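You operate a simulated robot arm through the tools that you are given. There is no shell and no other tool. Be economical: measure what you need, move in short steps, check, and stop when the job is done.

The job below is to be done with a simulated robot arm. You get a single attempt, and the scene is never put back.

Task
Get the iron hot: board down, power plug in the socket, switch on, dial to medium.
Fine: wait till the green lamp shows.
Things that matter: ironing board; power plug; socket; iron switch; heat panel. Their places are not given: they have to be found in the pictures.

Only the result counts: the job must be done as asked and must still hold three seconds after the hand-in. Knocking over, shifting, dropping, spilling or breaking anything else fails it.

Robot
A 6-joint arm with a two-finger parallel gripper, fixed in place. Base frame: the origin is at the foot of the arm, x ahead of it, y to its left, z up. Lengths are in mm, angles in degrees, forces in N, time in s.
With the tool pointing down near the work surface it reaches from about 180 to 760 mm from the base axis. Its first joint turns from -166.0 to 166.0 degrees. Payload 3.91 kg.
The tool frame sits at the grasp point between the pads (the TCP): z along the fingers, y along the line on which they close. The tips reach 30 mm beyond it. The gripper opens to 110 mm. The fingers are 20 mm wide and 10 mm thick; the gripper's body (48 by 112 mm) begins 55 mm behind the TCP.
Orientation is that of the tool frame in the base frame, as a unit quaternion [w, x, y, z]. With the fingers straight down and closing along the base's y, the tool's x points along the base's -x, its y along +y and its z along -z.

Tools
- The arm moves only by the tool nudge_tool. Its argument "motion" is a list of rows, each a list of 7 numbers: the shift along the base's x, y, z in units of 200 mm (1.0 is 200 mm), then the turn, a rotation vector about the base's x, y, z in units of 60 degrees (1.0 is 60 degrees), then the closure, from 0 (fully open) to 1 (shut). In form: [[dx, dy, dz, rx, ry, rz, claw], ...]. A call has 1 to 10 rows; each row is the pose to reach, as a shift and turn from the pose commanded when the call began. A call with a number of a shift or a turn outside -1 to 1 is refused whole. Each row takes 0.2 s and may step no farther than 50 mm and 8.6 degrees from the row before; otherwise, or with a gripper value out of range, the whole call is refused. Where a pose cannot be reached the arm comes as near as it can. A force on the tool above 40 N (or 10 N above the force at the start of the call, whichever is more), or a blocked arm, ends the call early, and 0.2 s more pass. Each finger travels about 45 mm/s and halts on what it meets, pressing with about 25 N; the grip force reading is that of the motor and also rises with nothing between the fingers. The clock runs only during rows and for 0.2 s after the last one: add rows that repeat a pose to give the fingers time. The reply holds the time, the measured pose of the TCP, the force on the tool along the base axes, the opening and the grip force, in the units named above and with some noise.
- Cameras (640 x 400 px; columns grow to the right, rows downward): "scene" is now at [14.6, 115.5, 1577.4]; the picture's right is [-0.43, -0.90, 0.00], its down [-0.58, 0.28, -0.77] and it looks along [0.69, -0.33, -0.64] (base axes); focal length 342 px, centre (320, 200). "wrist" rides on the gripper at [-36, 0, -57] in the tool frame; the picture's right is [0.00, -1.00, 0.00], its down [0.97, 0.00, -0.24] and it looks along [0.24, 0.00, 0.97] (tool axes); focal length 218 px, centre (320, 200).
- snapshot(camera): a new picture of that camera. No time passes.
- slide_trunk(by): slides the trunk up (or, below 0, down) by that many mm; the arm and the scene camera ride with it, the base frame stays. It gives what a move gives, with no picture.
- pan_tilt(pan, tilt): turns the head with the scene camera to pan (to the left, within 86 degrees either way) and tilt (down, from -29 to 69), counted from straight ahead of the robot. It gives what a move gives.
- measure_at(camera, pixels): for up to 12 pixels [column, row] of the newest picture of that camera ("zoom" is the newest enlarged one), the place [x, y, z] in the base frame of the surface seen there, good to about 2 mm. No time passes.
- enlarge(camera, box): a new picture of the part [left, top, right, bottom] of that camera's present view, enlarged. No time passes.
- sign_off(): hands the job in; it is judged then, once.

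Keep the steps short. Do not move on a guess: measure, check each grasp and each placing, and mend mistakes. In all there are 80 turns and 46 pictures (those below and enlarged ones count). Leave the gripper open and the arm clear of the work at the hand-in unless told otherwise, and finish with a single line.

The tools are called after "Call:" as a command line: name --pt "numbers of a row" for each row, then --argument value for the rest, lists and objects as JSON in quotes. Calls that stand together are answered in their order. nudge_tool: Moves the arm, as the interface text tells. Its arguments: {"type":"object","properties":{"motion":{"type":"array","items":{"type":"array","items":{"type":"number"}}}},"required":["motion"]} The other tools are called the same way: slide_trunk (by) slides the trunk up or down; pan_tilt (pan, tilt) turns the head that bears the scene camera; snapshot (camera) takes a picture; measure_at (camera, pixels) gives the place of the surface under pixels of a picture; enlarge (camera, box) takes an enlarged picture of a part of a camera's view; sign_off () hands the job in.

At the start:

```text
time_s: 0.0
ee_pos: [320.4, -52.7, 1362.1]
tcp_rot: [0.0, 0.001, 1.0, 0.0]
contact_force: [0.1, 0.0, -0.1]
finger_gap: 110.1
grasp_force: 0.0
trunk travel left (down, up): [-537.0, 53.0]
head pan, tilt: [-25.4, 39.9]
```

scene: 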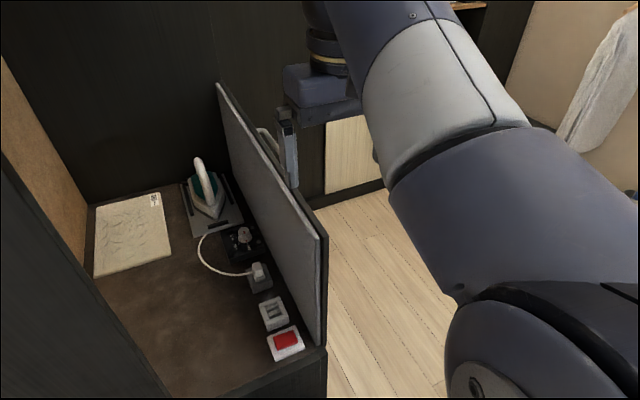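
wrist: 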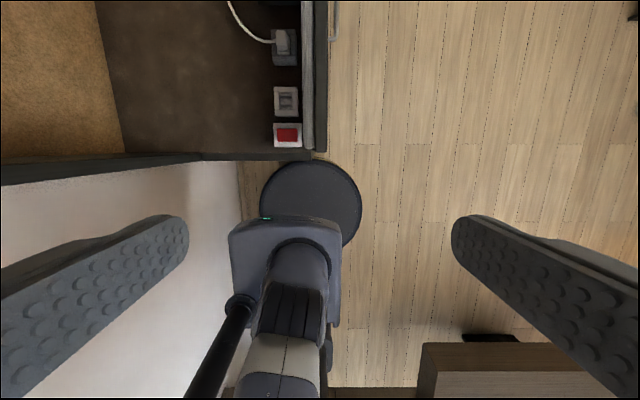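

I see a cabinet with a raised board, with the iron, a plug, a socket, a red switch and a panel along its left side. I'll enlarge that region.

Call:
enlarge --camera "scene" --box '[170, 140, 340, 370]'

Call:
enlarge --camera "wrist" --box '[220, 0, 360, 160]'

Call:
measure_at --camera "scene" --pixels '[[218, 85], [327, 238], [318, 343], [285, 340], [275, 313], [260, 278], [243, 240], [290, 170], [130, 330], [130, 240], [210, 185], [324, 360]]'

```text
1.74 times, centred on (255, 255) of scene
```

zoom: 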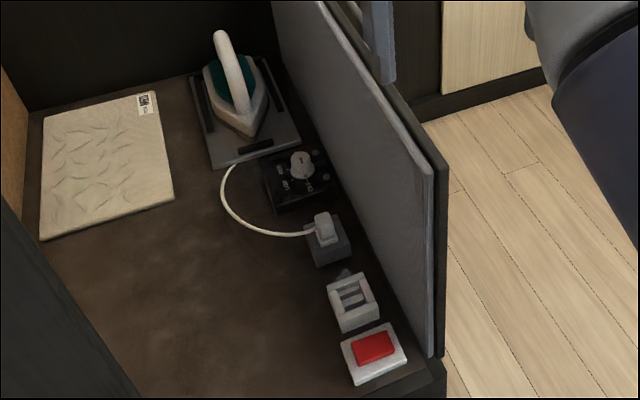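

```text
2.50 times, centred on (290, 80) of wrist
```

zoom: 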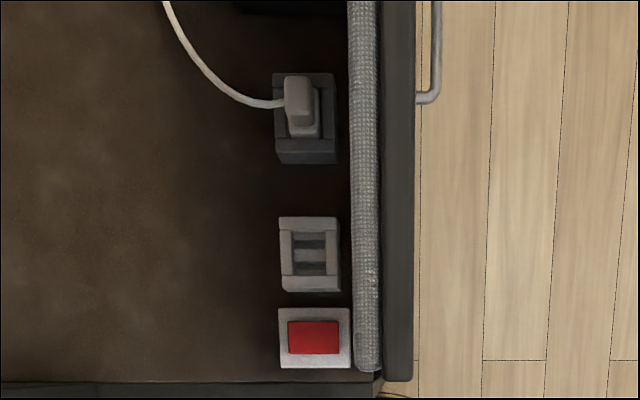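

```text
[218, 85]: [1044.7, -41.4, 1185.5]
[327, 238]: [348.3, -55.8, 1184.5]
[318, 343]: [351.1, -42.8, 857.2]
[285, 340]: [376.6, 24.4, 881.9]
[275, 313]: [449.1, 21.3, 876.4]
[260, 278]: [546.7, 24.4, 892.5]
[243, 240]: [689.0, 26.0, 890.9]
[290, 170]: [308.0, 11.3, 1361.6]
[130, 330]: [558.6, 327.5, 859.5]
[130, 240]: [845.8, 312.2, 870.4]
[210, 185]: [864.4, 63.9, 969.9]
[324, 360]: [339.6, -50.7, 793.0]
```

The board is vertical at y≈-50, and there is a handle on its outer side. I'll measure the handle, the hinge side and the small parts in the wrist picture.

Call:
measure_at --camera "wrist" --pixels '[[336, 15], [336, 24], [334, 39], [331, 39], [321, 100], [313, 100], [308, 100], [287, 134], [286, 100], [285, 45], [283, 35], [330, 150]]'

Call:
measure_at --camera "zoom" --pixels '[[436, 20], [436, 60], [436, 90], [426, 98], [419, 98], [312, 240], [312, 255], [312, 270], [298, 88], [325, 88], [303, 130], [313, 338]]'

```text
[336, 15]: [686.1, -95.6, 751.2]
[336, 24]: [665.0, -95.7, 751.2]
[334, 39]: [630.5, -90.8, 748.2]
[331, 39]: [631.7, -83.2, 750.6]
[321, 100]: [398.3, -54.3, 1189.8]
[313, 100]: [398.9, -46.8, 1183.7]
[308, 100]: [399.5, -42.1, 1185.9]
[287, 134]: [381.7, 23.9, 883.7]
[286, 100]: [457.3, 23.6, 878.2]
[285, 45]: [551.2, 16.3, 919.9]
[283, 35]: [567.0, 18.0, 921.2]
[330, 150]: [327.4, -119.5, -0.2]
```

```text
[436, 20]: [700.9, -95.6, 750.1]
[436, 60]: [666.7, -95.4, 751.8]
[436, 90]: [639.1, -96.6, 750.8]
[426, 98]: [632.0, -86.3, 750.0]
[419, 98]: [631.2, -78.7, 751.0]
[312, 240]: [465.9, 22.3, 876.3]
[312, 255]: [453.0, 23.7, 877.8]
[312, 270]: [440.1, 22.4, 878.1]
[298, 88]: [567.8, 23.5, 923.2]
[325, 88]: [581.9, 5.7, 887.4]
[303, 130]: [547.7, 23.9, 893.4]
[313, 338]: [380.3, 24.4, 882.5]
```

The metal handle at z≈751 belongs to the cabinet front, so it isn't the board's. The padded side faces +y, so the board should fold outward to -y. I'll move out to that side and tilt the wrist camera to see the outer face and hinge.

Call:
nudge_tool --pt "0 -0.2 0 0.14 0 0 0" --pt "0 -0.4 0 0.28 0 0 0" --pt "0 -0.6 0 0.42 0 0 0" --pt "0 -0.8 0 0.56 0 0 0" --pt "0 -1 0 0.7 0 0 0"

Call:
nudge_tool --pt "0.2 -0.2 0 0.14 0 0 0" --pt "0.4 -0.4 -0.05 0.28 0 0 0" --pt "0.6 -0.6 -0.1 0.28 0 0 0"

Call:
snapshot --camera "wrist"

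Call:
snapshot --camera "scene"

```text
time_s: 1.2
ee_pos: [350.1, -194.3, 1235.5]
tcp_rot: [0.007, 0.003, 0.935, 0.355]
contact_force: [0.3, 0.7, -0.1]
finger_gap: 110.2
grasp_force: 0.0
out of reach, approached as far as the arm can: row 1, 2, 3, 4, 5
trunk travel left (down, up): [-537.0, 53.0]
head pan, tilt: [-25.4, 39.9]
```

```text
refused: row 1 steps farther than a row can; nothing moved
```

```text
41 pictures are left
```

wrist: 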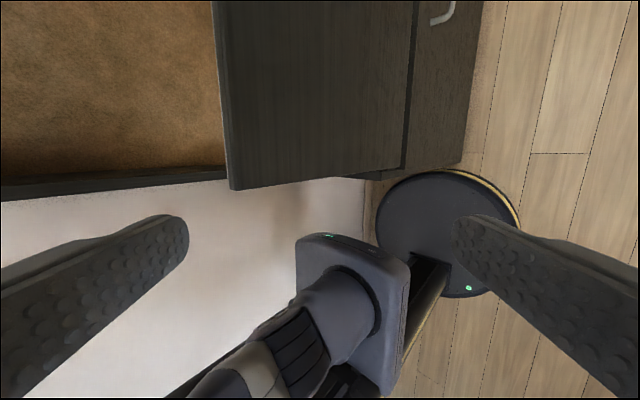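

```text
40 pictures are left
```

scene: 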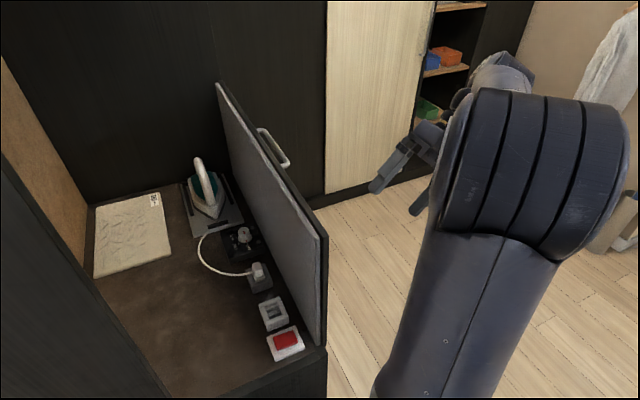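

Now there's a handle visible on the board's outer face, near pixel (272,147). I'll enlarge and measure it.

Call:
enlarge --camera "scene" --box '[210, 80, 340, 200]'

Call:
measure_at --camera "scene" --pixels '[[262, 131], [270, 140], [277, 149], [285, 160], [258, 131], [283, 166], [265, 150], [280, 174], [300, 200]]'

```text
3.33 times, centred on (275, 140) of scene
```

zoom: 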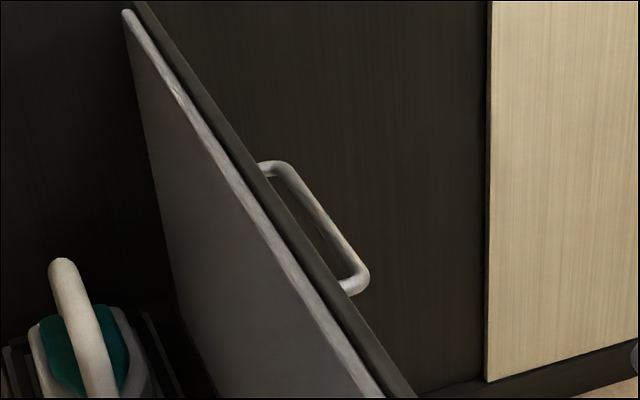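

```text
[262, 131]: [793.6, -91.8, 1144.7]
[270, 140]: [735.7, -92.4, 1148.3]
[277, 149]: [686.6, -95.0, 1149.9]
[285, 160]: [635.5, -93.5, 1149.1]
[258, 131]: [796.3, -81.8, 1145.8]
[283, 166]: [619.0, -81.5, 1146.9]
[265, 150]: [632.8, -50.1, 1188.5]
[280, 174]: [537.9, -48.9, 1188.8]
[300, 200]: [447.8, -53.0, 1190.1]
```

A bar handle runs along x 615–800 at y≈-95, z≈1149, so the board opens outward and down. I plan to straddle the board's top edge loosely with the open fingers and lead it down. First I'll make a small safe move to see which commanded pose the arm is working from.

Call:
nudge_tool --pt "0.1 0 -0.2 0 0 0 0" --pt "0.1 0 -0.2 0 0 0 0"

```text
time_s: 1.8
ee_pos: [367.9, -193.8, 1195.8]
tcp_rot: [0.001, 0.0, 0.933, 0.359]
contact_force: [0.7, -0.3, 0.7]
finger_gap: 110.1
grasp_force: 0.0
trunk travel left (down, up): [-537.0, 53.0]
head pan, tilt: [-25.4, 39.9]
```

The commands count from the pose actually reached. Next I'll straighten the tool at a safe distance, then move above the board's top edge at x≈450, y≈-54.

Call:
nudge_tool --pt "0.08 0 0.06 -0.14 0 0 0" --pt "0.16 0 0.12 -0.28 0 0 0" --pt "0.24 0 0.18 -0.42 0 0 0" --pt "0.32 0 0.24 -0.56 0 0 0" --pt "0.4 0 0.3 -0.7 0 0 0" --pt "0.4 0.23 0.3 -0.7 0 0 0" --pt "0.4 0.46 0.3 -0.7 0 0 0" --pt "0.4 0.7 0.3 -0.7 0 0 0"

Call:
snapshot --camera "wrist"

```text
time_s: 3.6
ee_pos: [449.4, -53.4, 1255.4]
tcp_rot: [0.0, 0.001, 1.0, 0.0]
contact_force: [-0.6, -0.3, -1.2]
finger_gap: 110.0
grasp_force: 0.0
trunk travel left (down, up): [-537.0, 53.0]
head pan, tilt: [-25.4, 39.9]
```

```text
38 pictures are left
```

wrist: 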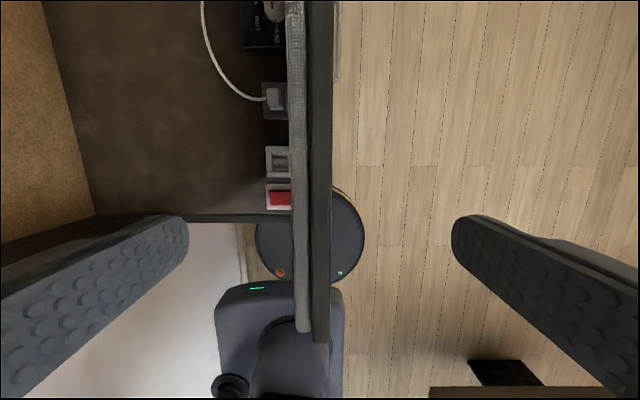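

The board edge is centred between the fingers. I'll go down about 62 mm and narrow to a loose 50 mm straddle.

Call:
nudge_tool --pt "0 0 -0.16 0 0 0 0" --pt "0 0 -0.31 0 0 0 0" --pt "0 0 -0.31 0 0 0 0.5" --pt "0 0 -0.31 0 0 0 0.5" --pt "0 0 -0.31 0 0 0 0.5" --pt "0 0 -0.31 0 0 0 0.5"

```text
time_s: 5.0
ee_pos: [448.9, -52.5, 1194.2]
tcp_rot: [0.0, 0.002, 1.0, 0.0]
contact_force: [-0.4, 0.1, 0.4]
finger_gap: 54.7
grasp_force: 0.0
trunk travel left (down, up): [-537.0, 53.0]
head pan, tilt: [-25.4, 39.9]
```

The straddle is loose, with no contact. I'll lead the board outward along the hinge arc in two 8° steps and watch the force.

Call:
nudge_tool --pt "0 -0.115 -0.004 0.067 0 0 0.5" --pt "0 -0.228 -0.016 0.133 0 0 0.5" --pt "0 -0.341 -0.036 0.2 0 0 0.5" --pt "0 -0.452 -0.064 0.267 0 0 0.5"

Call:
snapshot --camera "scene"

```text
time_s: 6.0
ee_pos: [448.1, -143.6, 1181.2]
tcp_rot: [0.0, 0.001, 0.99, 0.141]
contact_force: [-0.6, -0.2, 0.2]
finger_gap: 55.1
grasp_force: 0.0
trunk travel left (down, up): [-537.0, 53.0]
head pan, tilt: [-25.4, 39.9]
```

```text
37 pictures are left
```

scene: 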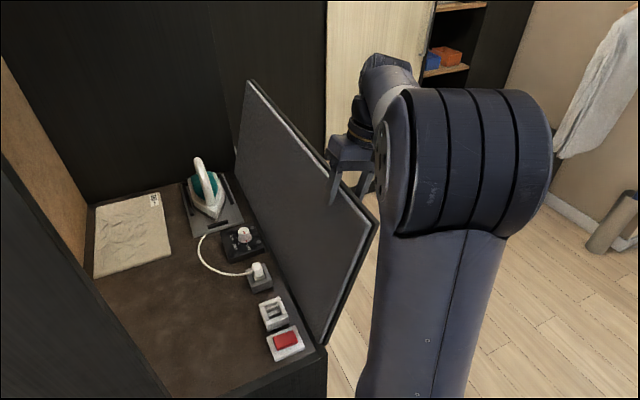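

The board follows smoothly with almost no force. I'll continue along the arc to about 48°.

Call:
nudge_tool --pt "0 -0.105 -0.036 0.065 0 0 0.5" --pt "0 -0.21 -0.077 0.13 0 0 0.5" --pt "0 -0.312 -0.128 0.196 0 0 0.5" --pt "0 -0.4115 -0.184 0.263 0 0 0.5" --pt "0 -0.506 -0.249 0.33 0 0 0.5" --pt "0 -0.5965 -0.3185 0.397 0 0 0.5" --pt "0 -0.681 -0.396 0.463 0 0 0.5" --pt "0 -0.7615 -0.4775 0.53 0 0 0.5"

Call:
snapshot --camera "scene"

```text
time_s: 7.8
ee_pos: [447.4, -298.3, 1085.0]
tcp_rot: [0.0, 0.001, 0.914, 0.407]
contact_force: [1.3, -6.7, -3.7]
finger_gap: 58.8
grasp_force: 4.4
trunk travel left (down, up): [-537.0, 53.0]
head pan, tilt: [-25.4, 39.9]
```

```text
36 pictures are left
```

scene: 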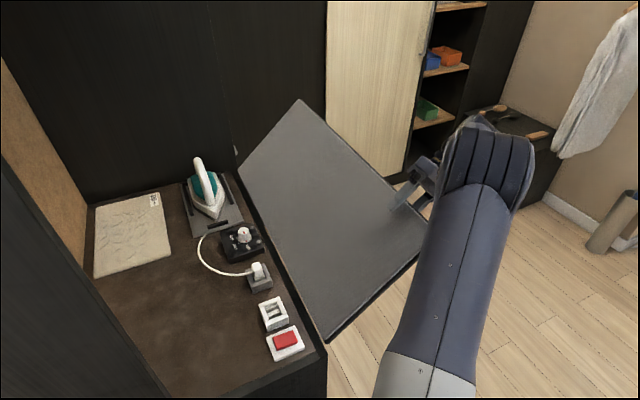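

The lower finger now carries a bit of the board's weight. I'll carry on to about 72°.

Call:
nudge_tool --pt "0 -0.108 -0.1335 0.1 0 0 0.5" --pt "0 -0.2015 -0.2775 0.2 0 0 0.5" --pt "0 -0.279 -0.4305 0.3 0 0 0.5" --pt "0 -0.3405 -0.5905 0.4 0 0 0.5"

Call:
snapshot --camera "scene"

```text
time_s: 8.5
ee_pos: [438.3, -310.3, 1003.8]
tcp_rot: [0.009, 0.002, 0.862, 0.507]
contact_force: [5.4, -14.8, -0.4]
finger_gap: 60.5
grasp_force: 5.3
out of reach, approached as far as the arm can: row 1, 2, 3
trunk travel left (down, up): [-537.0, 53.0]
head pan, tilt: [-25.4, 39.9]
stopped in row 3: the force on the tool passed its limit (the readings are from after the stop); the commanded pose is now the measured one
```

```text
35 pictures are left
```

scene: 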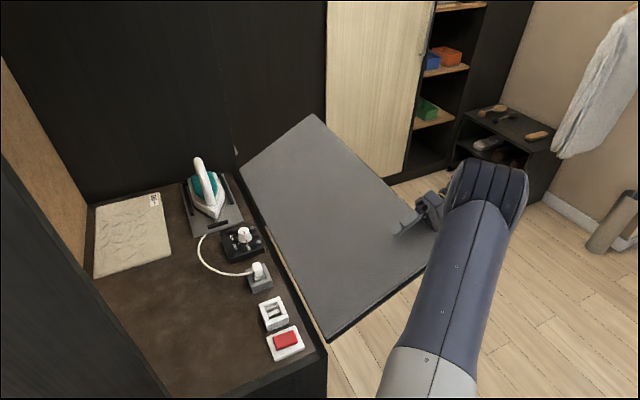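

The arm can't follow the arc any further in this posture. I'll measure the board's plane and its free edge.

Call:
measure_at --camera "scene" --pixels '[[330, 200], [290, 200], [370, 200], [390, 245], [314, 118], [425, 262], [330, 339], [328, 330], [244, 165], [350, 290], [410, 225], [415, 275]]'

Call:
enlarge --camera "scene" --box '[360, 150, 480, 290]'

```text
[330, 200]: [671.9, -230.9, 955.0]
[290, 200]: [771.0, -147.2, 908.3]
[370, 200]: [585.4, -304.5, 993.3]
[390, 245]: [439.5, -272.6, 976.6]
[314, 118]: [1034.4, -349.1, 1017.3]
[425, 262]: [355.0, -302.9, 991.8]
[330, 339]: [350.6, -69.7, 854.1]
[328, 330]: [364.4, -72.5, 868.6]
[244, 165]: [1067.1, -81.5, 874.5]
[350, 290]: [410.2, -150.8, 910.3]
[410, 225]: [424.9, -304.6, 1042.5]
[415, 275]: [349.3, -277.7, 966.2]
```

```text
2.86 times, centred on (420, 220) of scene
```

zoom: 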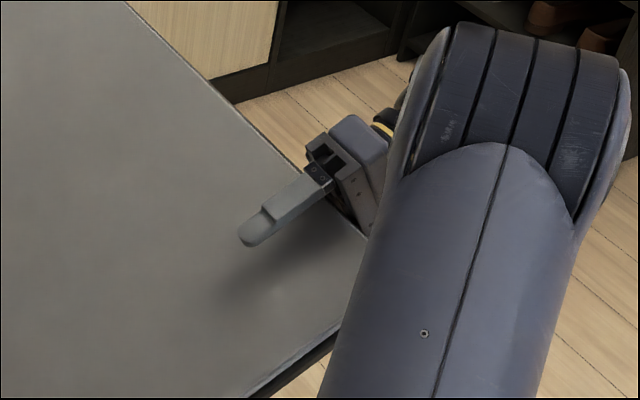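

The board sits at about 62° and rests on the lower finger. I'll try backing out about 15 mm along the tool axis to free the depth, keeping the support underneath.

Call:
nudge_tool --pt "0 -0.04 0.02 0 0 0 0.5" --pt "0 -0.08 0.03 0 0 0 0.5"

```text
time_s: 9.1
ee_pos: [434.6, -313.6, 1000.6]
tcp_rot: [0.007, 0.003, 0.862, 0.507]
contact_force: [2.0, -2.0, -9.4]
finger_gap: 59.5
grasp_force: 4.3
out of reach, approached as far as the arm can: row 1, 2
trunk travel left (down, up): [-537.0, 53.0]
head pan, tilt: [-25.4, 39.9]
```

Outward reach is the limit here. Lowering the trunk improves it and lowers the board along with the hand, so I'll try 30 mm.

Call:
slide_trunk --by -30

```text
time_s: 9.7
ee_pos: [435.0, -321.1, 986.3]
tcp_rot: [0.014, 0.003, 0.866, 0.5]
contact_force: [2.9, -27.0, 3.9]
finger_gap: 58.6
grasp_force: 3.0
trunk travel left (down, up): [-518.0, 72.0]
head pan, tilt: [-25.4, 39.9]
stopped: the force on the tool passed its limit (the readings are from after the stop); the commanded pose is now the measured one
```

The board edge is pressing on the palm (-27 N along y). I'll back out a little more now that the trunk is lower.

Call:
nudge_tool --pt "0 -0.05 0.0 0 0 0 0.5" --pt "0 -0.1 0.0 0 0 0 0.5" --pt "0 -0.1 0.0 0 0 0 0.5"

```text
time_s: 10.4
ee_pos: [429.4, -323.3, 977.9]
tcp_rot: [0.014, 0.003, 0.865, 0.502]
contact_force: [7.1, -8.8, -6.3]
finger_gap: 59.2
grasp_force: 4.8
out of reach, approached as far as the arm can: row 1, 2, 3
trunk travel left (down, up): [-518.0, 72.0]
head pan, tilt: [-25.4, 39.9]
```

Still short of reach. I'll slide along the edge toward smaller x, which shortens the radius, while moving out.

Call:
nudge_tool --pt "-0.08 0 0.0 0 0 0 0.5" --pt "-0.16 -0.03 0.0 0 0 0 0.5" --pt "-0.24 -0.07 0.0 0 0 0 0.5" --pt "-0.24 -0.1 0.0 0 0 0 0.5"

```text
time_s: 11.4
ee_pos: [380.3, -339.7, 977.4]
tcp_rot: [0.013, 0.003, 0.865, 0.502]
contact_force: [1.6, -0.9, -9.3]
finger_gap: 59.0
grasp_force: 4.8
out of reach, approached as far as the arm can: row 4
trunk travel left (down, up): [-518.0, 72.0]
head pan, tilt: [-25.4, 39.9]
```

That worked: the load is now only vertical. Lowering the trunk again, by 40 mm.

Call:
slide_trunk --by -40

Call:
nudge_tool --pt "0 -0.03 0.0 0 0 0 0.5" --pt "0 -0.07 0.0 0 0 0 0.5" --pt "0 -0.07 0.0 0 0 0 0.5"

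Call:
snapshot --camera "scene"

```text
time_s: 12.3
ee_pos: [381.3, -341.1, 935.5]
tcp_rot: [0.014, 0.004, 0.865, 0.501]
contact_force: [-0.8, -13.0, -5.5]
finger_gap: 60.1
grasp_force: 5.0
trunk travel left (down, up): [-478.0, 112.0]
head pan, tilt: [-25.4, 39.9]
```

```text
time_s: 13.1
ee_pos: [379.5, -343.6, 931.4]
tcp_rot: [0.014, 0.004, 0.866, 0.5]
contact_force: [4.7, 4.5, -13.2]
finger_gap: 59.4
grasp_force: 4.4
out of reach, approached as far as the arm can: row 1, 2, 3
trunk travel left (down, up): [-478.0, 112.0]
head pan, tilt: [-25.4, 39.9]
```

```text
33 pictures are left
```

scene: 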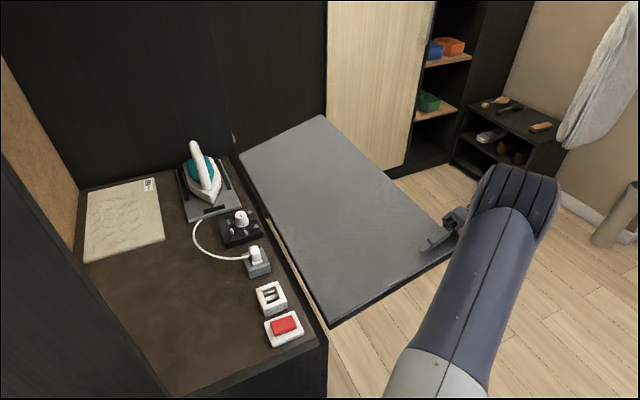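

The board is still lowering under control. I'll open the fingers somewhat, reduce the tool tilt by 8° to gain reach, and move out.

Call:
nudge_tool --pt "0 0 0.0 -0.06 0 0 0.3" --pt "-0.03 -0.03 0.0 -0.13 0 0 0.2" --pt "-0.05 -0.07 0.0 -0.13 0 0 0.2" --pt "-0.05 -0.1 0.0 -0.13 0 0 0.2"

Call:
slide_trunk --by -30

Call:
snapshot --camera "scene"

```text
time_s: 14.1
ee_pos: [368.2, -366.7, 931.6]
tcp_rot: [0.014, 0.003, 0.897, 0.441]
contact_force: [-0.7, -2.0, -9.0]
finger_gap: 92.4
grasp_force: 4.2
trunk travel left (down, up): [-478.0, 112.0]
head pan, tilt: [-25.4, 39.9]
```

```text
time_s: 14.8
ee_pos: [368.2, -365.8, 901.5]
tcp_rot: [0.014, 0.002, 0.897, 0.441]
contact_force: [-1.2, -16.6, -9.0]
finger_gap: 96.2
grasp_force: 7.7
trunk travel left (down, up): [-448.0, 142.0]
head pan, tilt: [-25.4, 39.9]
```

```text
32 pictures are left
```

scene: 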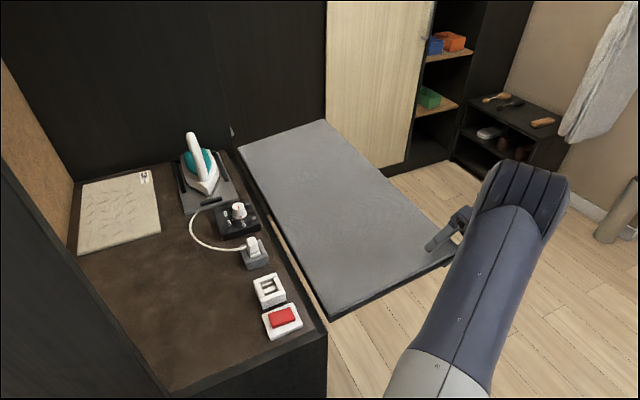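

Call:
measure_at --camera "scene" --pixels '[[320, 124], [330, 160], [270, 180], [300, 250], [335, 300], [400, 270], [430, 268], [370, 170]]'

```text
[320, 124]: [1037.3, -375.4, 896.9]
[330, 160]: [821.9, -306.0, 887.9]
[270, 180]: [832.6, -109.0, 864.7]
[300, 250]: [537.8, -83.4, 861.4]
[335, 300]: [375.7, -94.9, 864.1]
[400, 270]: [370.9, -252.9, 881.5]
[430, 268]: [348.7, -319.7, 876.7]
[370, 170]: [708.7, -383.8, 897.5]
```

About 7° remain, with the edge at z≈897. I'll back out slightly and lower another 30 mm.

Call:
nudge_tool --pt "0 -0.05 0.0 0 0 0 0.2" --pt "0 -0.06 0.0 0 0 0 0.15"

Call:
slide_trunk --by -35

Call:
snapshot --camera "scene"

Call:
measure_at --camera "scene" --pixels '[[320, 124], [330, 160], [270, 180], [370, 165]]'

```text
time_s: 15.4
ee_pos: [370.4, -375.5, 901.2]
tcp_rot: [0.013, 0.002, 0.897, 0.442]
contact_force: [1.4, -2.8, -9.3]
finger_gap: 97.9
grasp_force: 4.3
trunk travel left (down, up): [-448.0, 142.0]
head pan, tilt: [-25.4, 39.9]
```

```text
time_s: 16.2
ee_pos: [368.3, -376.2, 865.9]
tcp_rot: [0.013, 0.003, 0.898, 0.441]
contact_force: [-0.2, -3.8, -7.2]
finger_gap: 97.0
grasp_force: 3.3
trunk travel left (down, up): [-413.0, 177.0]
head pan, tilt: [-25.4, 39.9]
```

```text
31 pictures are left
```

scene: 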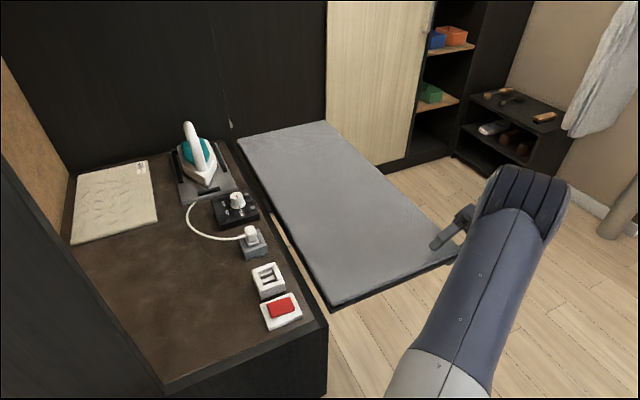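

```text
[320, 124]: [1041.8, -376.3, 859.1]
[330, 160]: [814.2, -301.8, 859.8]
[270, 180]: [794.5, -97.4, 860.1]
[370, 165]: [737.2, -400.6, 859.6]
```

The board is flat at z≈859.5. I'll lower 10 mm more to check that the board's own stop takes the load.

Call:
slide_trunk --by -12

Call:
snapshot --camera "wrist"

```text
time_s: 16.8
ee_pos: [367.2, -374.8, 854.8]
tcp_rot: [0.013, 0.002, 0.898, 0.44]
contact_force: [0.1, 0.2, 1.2]
finger_gap: 93.6
grasp_force: 0.1
trunk travel left (down, up): [-401.0, 189.0]
head pan, tilt: [-25.4, 39.9]
```

```text
30 pictures are left
```

wrist: 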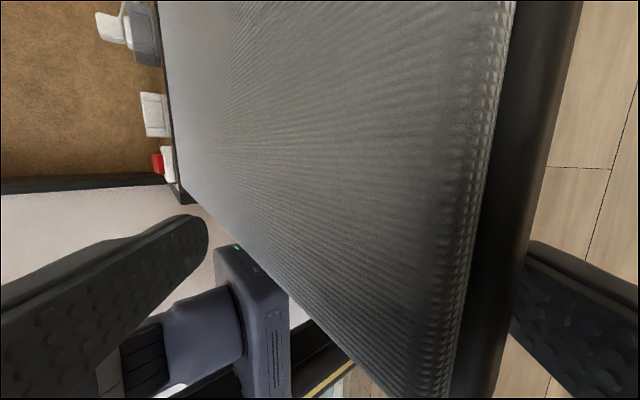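

The force is gone, so the board rests on its own stop. I'll withdraw the hand outward along the tool axis.

Call:
nudge_tool --pt "-0.05 -0.1 0.07 0 0 0 0" --pt "-0.1 -0.2 0.15 0 0 0 0" --pt "-0.2 -0.3 0.23 0 0 0 0" --pt "-0.25 -0.38 0.35 -0.05 0 0 0"

```text
time_s: 17.8
ee_pos: [309.6, -405.5, 894.2]
tcp_rot: [0.015, 0.004, 0.911, 0.413]
contact_force: [-0.6, 0.7, 0.1]
finger_gap: 110.2
grasp_force: 0.0
out of reach, approached as far as the arm can: row 1, 2, 3, 4
trunk travel left (down, up): [-401.0, 189.0]
head pan, tilt: [-25.4, 39.9]
```

The hand is now at x≈310, clear of the board's near edge at 348. I'll raise the trunk straight up and look at the result.

Call:
slide_trunk --by 185

Call:
nudge_tool --pt "0 0.1 0.1 -0.13 0 0 0" --pt "0 0.3 0.2 -0.26 0 0 0" --pt "0 0.5 0.3 -0.39 0 0 0" --pt "0.05 0.7 0.3 -0.52 0 0 0" --pt "0.1 0.9 0.3 -0.65 0 0 0" --pt "0.15 1 0.3 -0.78 0 0 0"

Call:
snapshot --camera "scene"

```text
time_s: 19.9
ee_pos: [309.4, -405.0, 1077.9]
tcp_rot: [0.016, 0.003, 0.911, 0.413]
contact_force: [-0.9, -1.6, 0.1]
finger_gap: 110.3
grasp_force: 0.0
trunk travel left (down, up): [-586.0, 4.0]
head pan, tilt: [-25.4, 39.9]
```

```text
time_s: 21.3
ee_pos: [338.2, -205.4, 1137.6]
tcp_rot: [0.016, -0.003, 1.0, 0.017]
contact_force: [0.9, 0.4, -0.1]
finger_gap: 109.9
grasp_force: 0.2
trunk travel left (down, up): [-586.0, 4.0]
head pan, tilt: [-25.4, 39.9]
```

```text
29 pictures are left
```

scene: 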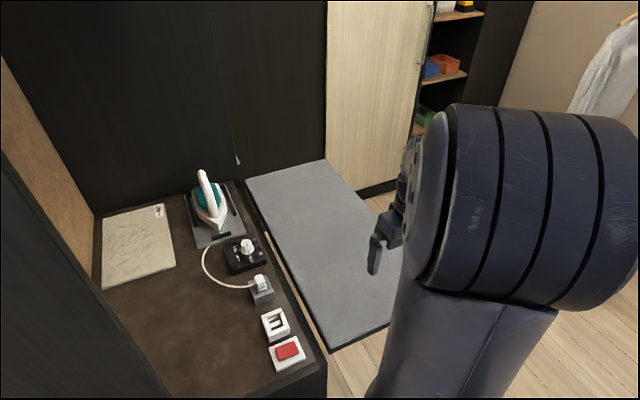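

The board stays down. Now I'll move above the plug and socket (x≈480, y≈25) for a close wrist view.

Call:
nudge_tool --pt "0.15 0.2 0 0 0 0 0" --pt "0.3 0.4 0 0 0 0 0" --pt "0.45 0.6 0 0 0 0 0" --pt "0.6 0.78 -0.05 0 0 0 0" --pt "0.65 0.96 -0.1 -0.03 0 0 0" --pt "0.65 1 -0.2 -0.033 0 -0.03 0"

Call:
nudge_tool --pt "0 0.15 -0.1 0 0 0 0"

Call:
snapshot --camera "wrist"

```text
time_s: 22.7
ee_pos: [469.9, -5.6, 1097.5]
tcp_rot: [0.017, 0.011, 1.0, -0.001]
contact_force: [1.0, 0.5, -1.3]
finger_gap: 110.0
grasp_force: 0.1
trunk travel left (down, up): [-586.0, 4.0]
head pan, tilt: [-25.4, 39.9]
```

```text
time_s: 23.1
ee_pos: [469.3, 24.1, 1078.9]
tcp_rot: [0.017, 0.011, 1.0, 0.0]
contact_force: [-0.8, 0.4, -0.4]
finger_gap: 109.9
grasp_force: 0.1
trunk travel left (down, up): [-586.0, 4.0]
head pan, tilt: [-25.4, 39.9]
```

```text
28 pictures are left
```

wrist: 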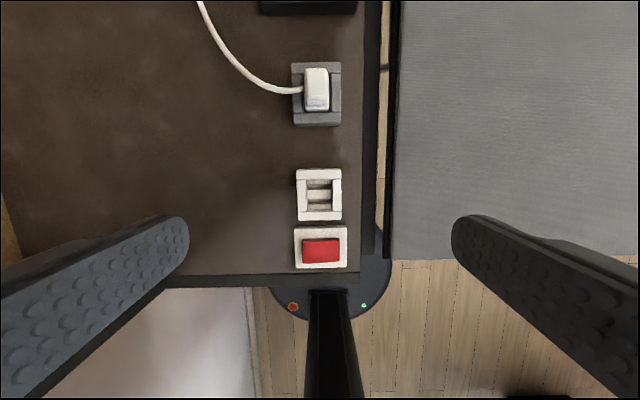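

I'll straighten the small residual tilt and enlarge the plug, socket and switch.

Call:
nudge_tool --pt "0 0 0 0 0.0325 0.021 0"

Call:
enlarge --camera "wrist" --box '[260, 40, 380, 160]'

Call:
measure_at --camera "zoom" --pixels '[[320, 130], [320, 170], [320, 100], [290, 150], [350, 150], [320, 200], [260, 150], [380, 150], [320, 60], [320, 260], [200, 170], [262, 180]]'

Call:
enlarge --camera "wrist" --box '[260, 150, 380, 270]'

```text
time_s: 23.5
ee_pos: [468.6, 22.7, 1077.3]
tcp_rot: [-0.001, 0.001, 1.0, 0.0]
contact_force: [-0.1, -0.4, -0.2]
finger_gap: 110.0
grasp_force: 0.1
trunk travel left (down, up): [-586.0, 4.0]
head pan, tilt: [-25.4, 39.9]
```

```text
3.33 times, centred on (320, 100) of wrist
```

zoom: 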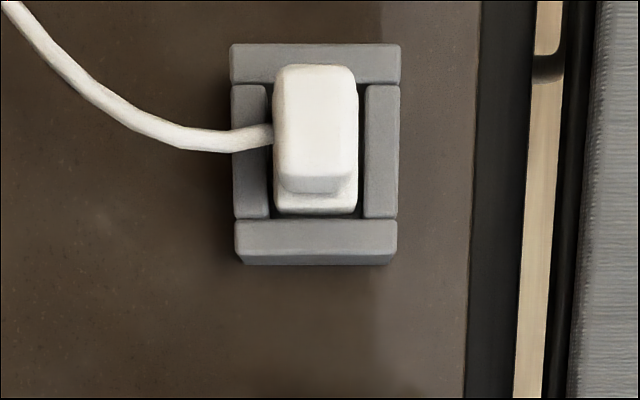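

```text
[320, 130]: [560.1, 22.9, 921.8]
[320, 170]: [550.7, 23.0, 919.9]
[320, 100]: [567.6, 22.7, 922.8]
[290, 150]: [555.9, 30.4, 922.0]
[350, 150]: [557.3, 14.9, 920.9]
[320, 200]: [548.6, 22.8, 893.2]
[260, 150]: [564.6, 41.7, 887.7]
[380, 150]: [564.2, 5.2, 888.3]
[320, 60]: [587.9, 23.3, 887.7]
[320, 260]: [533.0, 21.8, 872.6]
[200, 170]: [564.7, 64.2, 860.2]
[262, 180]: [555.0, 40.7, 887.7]
```

```text
3.33 times, centred on (320, 210) of wrist
```

zoom: 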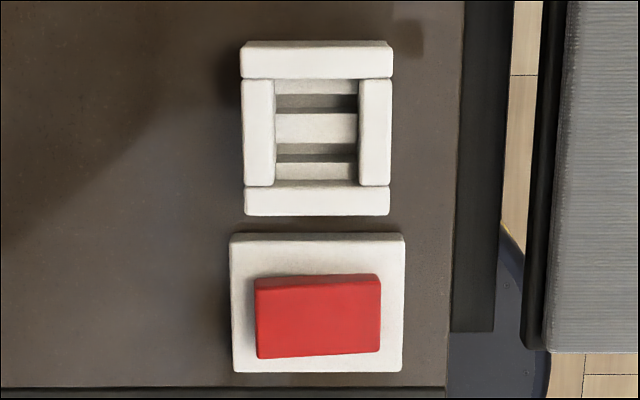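

The plug stands in a grey holder at about (561,23), top at z≈922, with the cord leaving on the +y side. The socket's two slots run along y. I'll measure the socket and switch.

Call:
measure_at --camera "zoom" --pixels '[[316, 60], [316, 200], [258, 130], [375, 130], [316, 128], [316, 88], [316, 172], [290, 102], [290, 152], [318, 315], [318, 345], [250, 250]]'

Call:
measure_at --camera "wrist" --pixels '[[299, 90], [295, 90], [285, 90], [318, 168], [319, 221], [296, 195], [342, 195], [295, 228], [346, 268]]'

```text
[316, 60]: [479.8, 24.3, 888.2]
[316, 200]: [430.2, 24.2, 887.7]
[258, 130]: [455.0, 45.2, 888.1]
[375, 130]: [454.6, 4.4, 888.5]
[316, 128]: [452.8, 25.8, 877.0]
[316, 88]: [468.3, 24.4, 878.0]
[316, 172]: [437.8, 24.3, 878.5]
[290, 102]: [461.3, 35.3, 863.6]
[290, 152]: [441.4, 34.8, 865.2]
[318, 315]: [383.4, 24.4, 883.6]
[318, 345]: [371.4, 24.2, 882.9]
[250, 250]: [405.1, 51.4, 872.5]
```

```text
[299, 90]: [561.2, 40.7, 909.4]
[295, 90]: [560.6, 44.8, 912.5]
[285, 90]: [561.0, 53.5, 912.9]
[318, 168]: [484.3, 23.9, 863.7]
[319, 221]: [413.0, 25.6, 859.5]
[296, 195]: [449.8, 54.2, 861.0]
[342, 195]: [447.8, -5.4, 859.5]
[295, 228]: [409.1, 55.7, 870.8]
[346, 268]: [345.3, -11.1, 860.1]
```

Socket centre is about (454,24.5) and holder centre about (564,24.5), with slot spacing along x. To avoid the cord I'll grip the plug along x, so I'll turn the tool -90° about z while moving above the plug.

Call:
nudge_tool --pt "0.06 0 0 0 0 -0.14 0" --pt "0.12 0 0 0 0 -0.28 0" --pt "0.18 0 0 0 0 -0.42 0" --pt "0.24 0 0 0 0 -0.56 0" --pt "0.3 0 0 0 0 -0.7 0" --pt "0.38 0 0 0 0 -0.84 0" --pt "0.465 0.009 -0.1 0 0 -0.98 0"

Call:
nudge_tool --pt "0 0 -0.1 0 0 -0.13 0" --pt "0 0 -0.2 0 0 -0.26 0" --pt "0 0 -0.25 0 0 -0.39 0" --pt "0 0 -0.3 0 0 -0.52 0"

Call:
snapshot --camera "wrist"

```text
time_s: 25.1
ee_pos: [561.0, 26.0, 1057.8]
tcp_rot: [-0.001, 0.493, 0.87, 0.0]
contact_force: [0.7, 0.2, -0.5]
finger_gap: 109.8
grasp_force: 0.1
trunk travel left (down, up): [-586.0, 4.0]
head pan, tilt: [-25.4, 39.9]
```

```text
time_s: 26.1
ee_pos: [562.5, 26.0, 997.4]
tcp_rot: [-0.001, 0.708, 0.706, 0.001]
contact_force: [-0.7, 0.0, -0.1]
finger_gap: 109.8
grasp_force: 0.1
trunk travel left (down, up): [-586.0, 4.0]
head pan, tilt: [-25.4, 39.9]
```

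```text
25 pictures are left
```

wrist: 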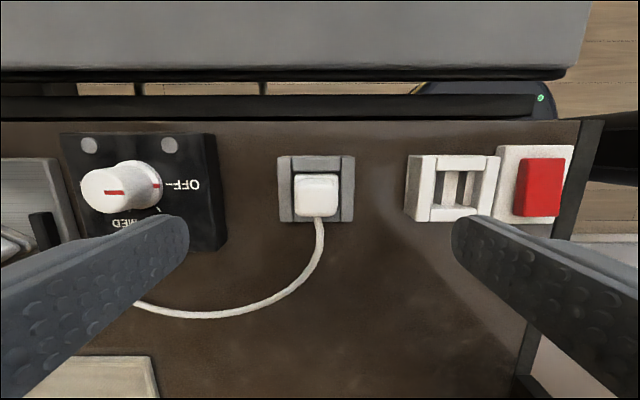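

The plug is centred between the fingers at (317,192). I'll preclose to about 60 mm and descend until the tips are at z≈897, just above the flange.

Call:
nudge_tool --pt "0 -0.01 -0.1 0 0 0 0.4" --pt "0 -0.01 -0.2 0 0 0 0.45" --pt "0 -0.01 -0.3 0 0 0 0.45" --pt "0 -0.01 -0.353 0 0 0 0.45"

Call:
snapshot --camera "wrist"

```text
time_s: 27.1
ee_pos: [562.0, 23.9, 926.7]
tcp_rot: [-0.001, 0.708, 0.706, -0.001]
contact_force: [0.6, -0.7, -0.2]
finger_gap: 60.6
grasp_force: 0.0
trunk travel left (down, up): [-586.0, 4.0]
head pan, tilt: [-25.4, 39.9]
```

```text
24 pictures are left
```

wrist: 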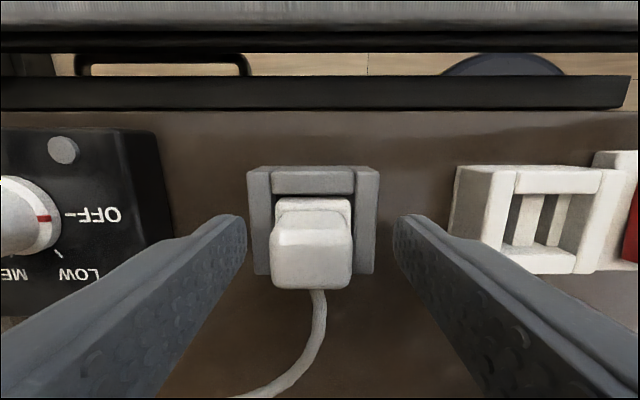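

The plug sits about 2 mm to the +x side, so I'll shift to centre and close.

Call:
nudge_tool --pt "0.01 0 0 0 0 0 0.45" --pt "0.01 0 0 0 0 0 0.8" --pt "0.01 0 0 0 0 0 0.9" --pt "0.01 0 0 0 0 0 0.9" --pt "0.01 0 0 0 0 0 0.9"

```text
time_s: 28.3
ee_pos: [564.3, 24.0, 927.8]
tcp_rot: [-0.001, 0.707, 0.707, 0.001]
contact_force: [0.5, 0.0, 0.2]
finger_gap: 27.0
grasp_force: 24.6
trunk travel left (down, up): [-586.0, 4.0]
head pan, tilt: [-25.4, 39.9]
```

Gripped: the gap is 27 mm at 25 N. Lifting straight up 60 mm.

Call:
nudge_tool --pt "0 0 0.05 0 0 0 0.95" --pt "0 0 0.12 0 0 0 0.95" --pt "0 0 0.2 0 0 0 0.95" --pt "0 0 0.3 0 0 0 0.95"

Call:
snapshot --camera "wrist"

Call:
enlarge --camera "scene" --box '[190, 200, 340, 380]'

```text
time_s: 29.3
ee_pos: [563.1, 24.0, 988.5]
tcp_rot: [-0.001, 0.708, 0.706, 0.0]
contact_force: [0.4, 0.2, -0.7]
finger_gap: 27.0
grasp_force: 25.4
trunk travel left (down, up): [-586.0, 4.0]
head pan, tilt: [-25.4, 39.9]
```

```text
23 pictures are left
```

wrist: 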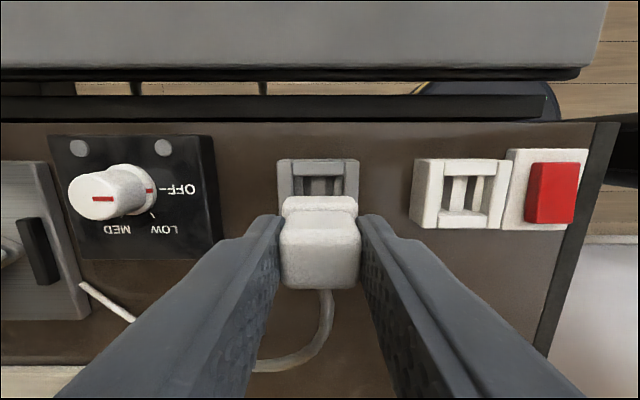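

```text
2.22 times, centred on (265, 290) of scene
```

zoom: 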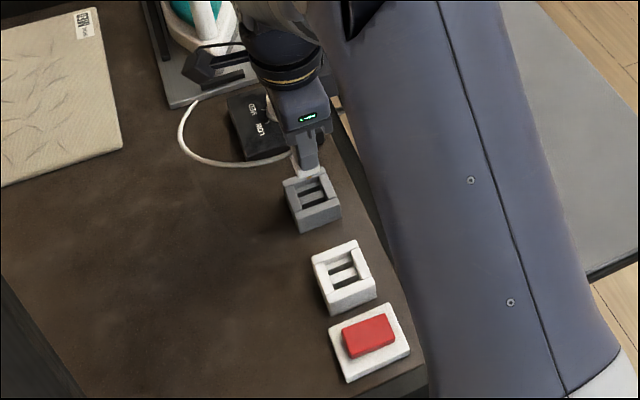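

The plug is lifted, and the holder has the same slotted form as the socket. I'll measure matching features on both to get the exact offset.

Call:
enlarge --camera "wrist" --box '[270, 140, 520, 240]'

```text
2.56 times, centred on (395, 190) of wrist
```

zoom: 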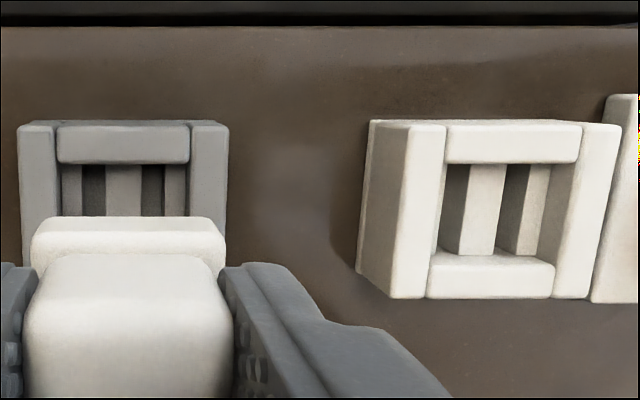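

Call:
measure_at --camera "zoom" --pixels '[[123, 143], [512, 143], [38, 143], [209, 143], [425, 143], [598, 143], [60, 143], [188, 143], [447, 143], [577, 143], [123, 195], [484, 195]]'

```text
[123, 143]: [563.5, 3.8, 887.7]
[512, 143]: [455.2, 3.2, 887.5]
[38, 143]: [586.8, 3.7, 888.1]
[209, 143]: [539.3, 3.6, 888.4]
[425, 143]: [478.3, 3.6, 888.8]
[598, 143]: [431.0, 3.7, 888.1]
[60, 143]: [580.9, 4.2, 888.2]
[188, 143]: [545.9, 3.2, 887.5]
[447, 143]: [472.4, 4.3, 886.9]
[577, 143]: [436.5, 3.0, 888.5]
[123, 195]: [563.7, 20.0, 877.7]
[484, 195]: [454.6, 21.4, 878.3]
```

The offset is -108.7 mm in x, with nothing in y or z. I'll carry the plug across at this height.

Call:
nudge_tool --pt "-0.15 0 0 0 0 0 0.95" --pt "-0.3 0 0 0 0 0 0.95" --pt "-0.45 0 0 0 0 0 0.95" --pt "-0.5435 0 0 0 0 0 0.95" --pt "-0.5435 0 0 0 0 0 0.95"

Call:
nudge_tool --pt "0 0 -0.08 0 0 0 0.95" --pt "0 0 -0.14 0 0 0 0.95"

Call:
snapshot --camera "wrist"

```text
time_s: 30.5
ee_pos: [455.0, 25.2, 987.2]
tcp_rot: [-0.001, 0.708, 0.706, 0.001]
contact_force: [-0.8, 0.3, -1.2]
finger_gap: 26.9
grasp_force: 25.1
trunk travel left (down, up): [-586.0, 4.0]
head pan, tilt: [-25.4, 39.9]
```

```text
time_s: 31.1
ee_pos: [455.9, 25.0, 959.9]
tcp_rot: [-0.001, 0.708, 0.706, 0.0]
contact_force: [-0.1, 0.3, -0.8]
finger_gap: 27.1
grasp_force: 24.4
trunk travel left (down, up): [-586.0, 4.0]
head pan, tilt: [-25.4, 39.9]
```

```text
20 pictures are left
```

wrist: 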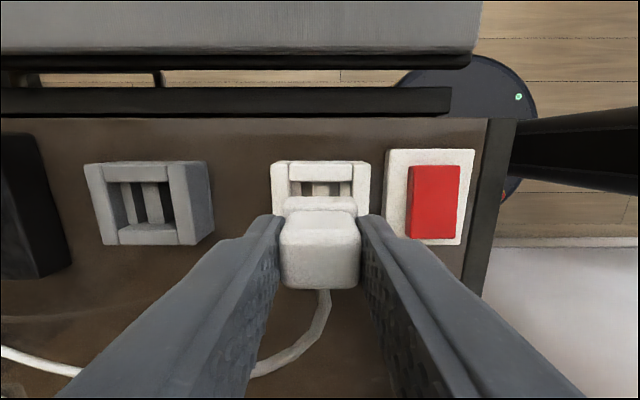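

The plug is aligned with the socket (plug centre col 320, socket 270–370). Lowering the remaining 32 mm in small steps.

Call:
nudge_tool --pt "0 0 -0.04 0 0 0 0.95" --pt "0 0 -0.07 0 0 0 0.95" --pt "0 0 -0.1 0 0 0 0.95" --pt "0 0 -0.12 0 0 0 0.95" --pt "0 0 -0.14 0 0 0 0.95" --pt "0 0 -0.16 0 0 0 0.95"

```text
time_s: 32.5
ee_pos: [455.7, 24.3, 928.0]
tcp_rot: [-0.001, 0.708, 0.706, 0.0]
contact_force: [0.2, 0.6, -0.5]
finger_gap: 27.1
grasp_force: 24.8
trunk travel left (down, up): [-586.0, 4.0]
head pan, tilt: [-25.4, 39.9]
```

It reached seat depth with no jam. I'll press 2 mm further to confirm it bottoms out, then look.

Call:
nudge_tool --pt "0 0 -0.01 0 0 0 0.95" --pt "0 0 -0.015 0 0 0 0.95"

Call:
snapshot --camera "wrist"

```text
time_s: 33.1
ee_pos: [455.6, 25.1, 926.1]
tcp_rot: [0.002, 0.708, 0.706, 0.002]
contact_force: [-2.6, -0.3, 35.1]
finger_gap: 27.2
grasp_force: 25.3
trunk travel left (down, up): [-586.0, 4.0]
head pan, tilt: [-25.4, 39.9]
```

```text
19 pictures are left
```

wrist: 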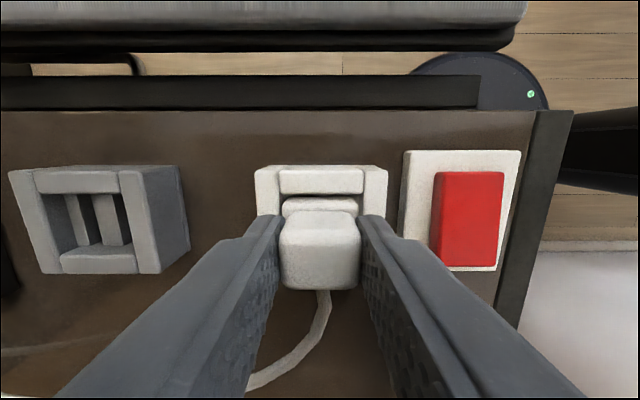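

Seated firmly: 35 N at the bottom. Releasing and rising.

Call:
nudge_tool --pt "0 0 0.005 0 0 0 0.95" --pt "0 0 0.01 0 0 0 0.6" --pt "0 0 0.01 0 0 0 0.5" --pt "0 0 0.01 0 0 0 0.5" --pt "0 0 0.2 0 0 0 0.5" --pt "0 0 0.4 0 0 0 0.5"

Call:
snapshot --camera "wrist"

```text
time_s: 34.5
ee_pos: [456.0, 25.3, 1005.0]
tcp_rot: [-0.002, 0.707, 0.707, 0.0]
contact_force: [0.6, 0.7, 0.3]
finger_gap: 55.1
grasp_force: 0.1
trunk travel left (down, up): [-586.0, 4.0]
head pan, tilt: [-25.4, 39.9]
```

```text
18 pictures are left
```

wrist: 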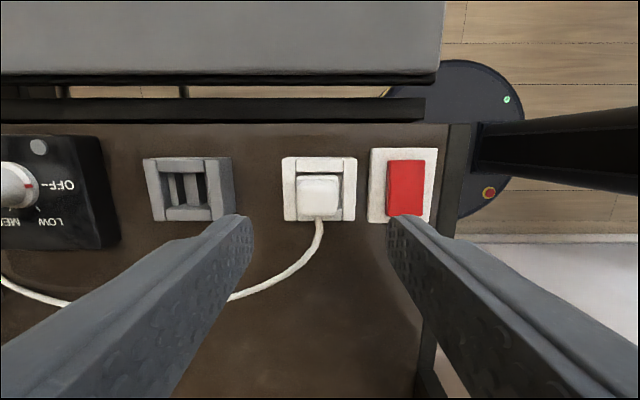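

The plug is in. Now the red rocker switch: I'll enlarge it and measure heights across its face to see which side is up.

Call:
enlarge --camera "wrist" --box '[360, 140, 450, 230]'

Call:
measure_at --camera "zoom" --pixels '[[320, 110], [320, 140], [320, 180], [320, 220], [320, 260], [320, 300], [280, 200], [360, 200], [250, 200], [300, 60], [230, 330], [390, 100]]'

Call:
enlarge --camera "scene" --box '[240, 290, 330, 380]'

```text
4.44 times, centred on (405, 185) of wrist
```

zoom: 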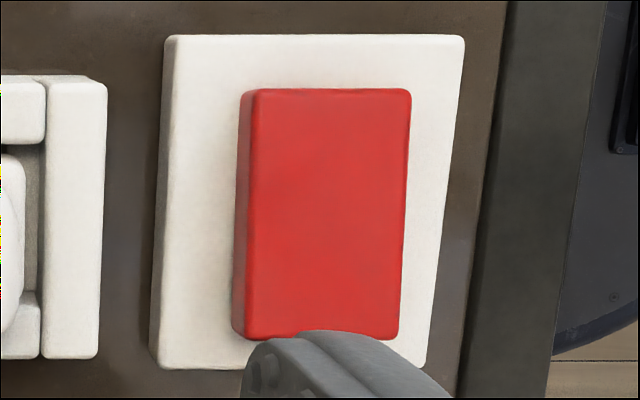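

```text
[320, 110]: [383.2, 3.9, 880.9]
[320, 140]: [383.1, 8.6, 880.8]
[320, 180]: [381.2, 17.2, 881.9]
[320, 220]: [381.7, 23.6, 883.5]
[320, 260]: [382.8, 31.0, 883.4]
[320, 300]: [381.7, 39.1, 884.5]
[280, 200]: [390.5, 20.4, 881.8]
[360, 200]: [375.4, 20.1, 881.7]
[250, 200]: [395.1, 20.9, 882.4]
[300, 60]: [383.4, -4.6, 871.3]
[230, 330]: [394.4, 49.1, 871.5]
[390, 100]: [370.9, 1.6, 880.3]
```

```text
4.44 times, centred on (285, 335) of scene
```

zoom: 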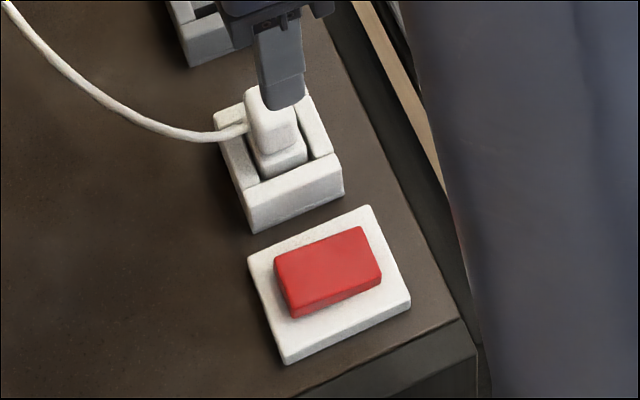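

The rocker's +y side is raised (z 884.5 against 881), so ON means pressing the +y end at about (382,37). I'll close the fingers and move above that point.

Call:
nudge_tool --pt "-0.18 0.03 0 0 0 0 1" --pt "-0.37 0.06 0 0 0 0 1" --pt "-0.37 0.06 -0.1 0 0 0 1" --pt "-0.37 0.06 -0.25 0 0 0 1" --pt "-0.37 0.06 -0.38 0 0 0 1" --pt "-0.37 0.06 -0.41 0 0 0 1"

Call:
nudge_tool --pt "0 0 -0.02 0 0 0 1" --pt "0 0 -0.04 0 0 0 1" --pt "0 0 -0.06 0 0 0 1" --pt "0 0 -0.07 0 0 0 1" --pt "0 0 -0.08 0 0 0 1"

```text
time_s: 35.9
ee_pos: [381.8, 35.9, 921.6]
tcp_rot: [0.0, 0.708, 0.706, 0.001]
contact_force: [0.1, -0.3, 0.8]
finger_gap: 0.2
grasp_force: 25.3
trunk travel left (down, up): [-586.0, 4.0]
head pan, tilt: [-25.4, 39.9]
```

```text
time_s: 36.8
ee_pos: [381.5, 37.0, 912.3]
tcp_rot: [0.001, 0.708, 0.706, 0.003]
contact_force: [-6.8, 4.3, 30.6]
finger_gap: 0.1
grasp_force: 24.6
trunk travel left (down, up): [-586.0, 4.0]
head pan, tilt: [-25.4, 39.9]
stopped in row 4: the force on the tool passed its limit (the readings are from after the stop); the commanded pose is now the measured one
```

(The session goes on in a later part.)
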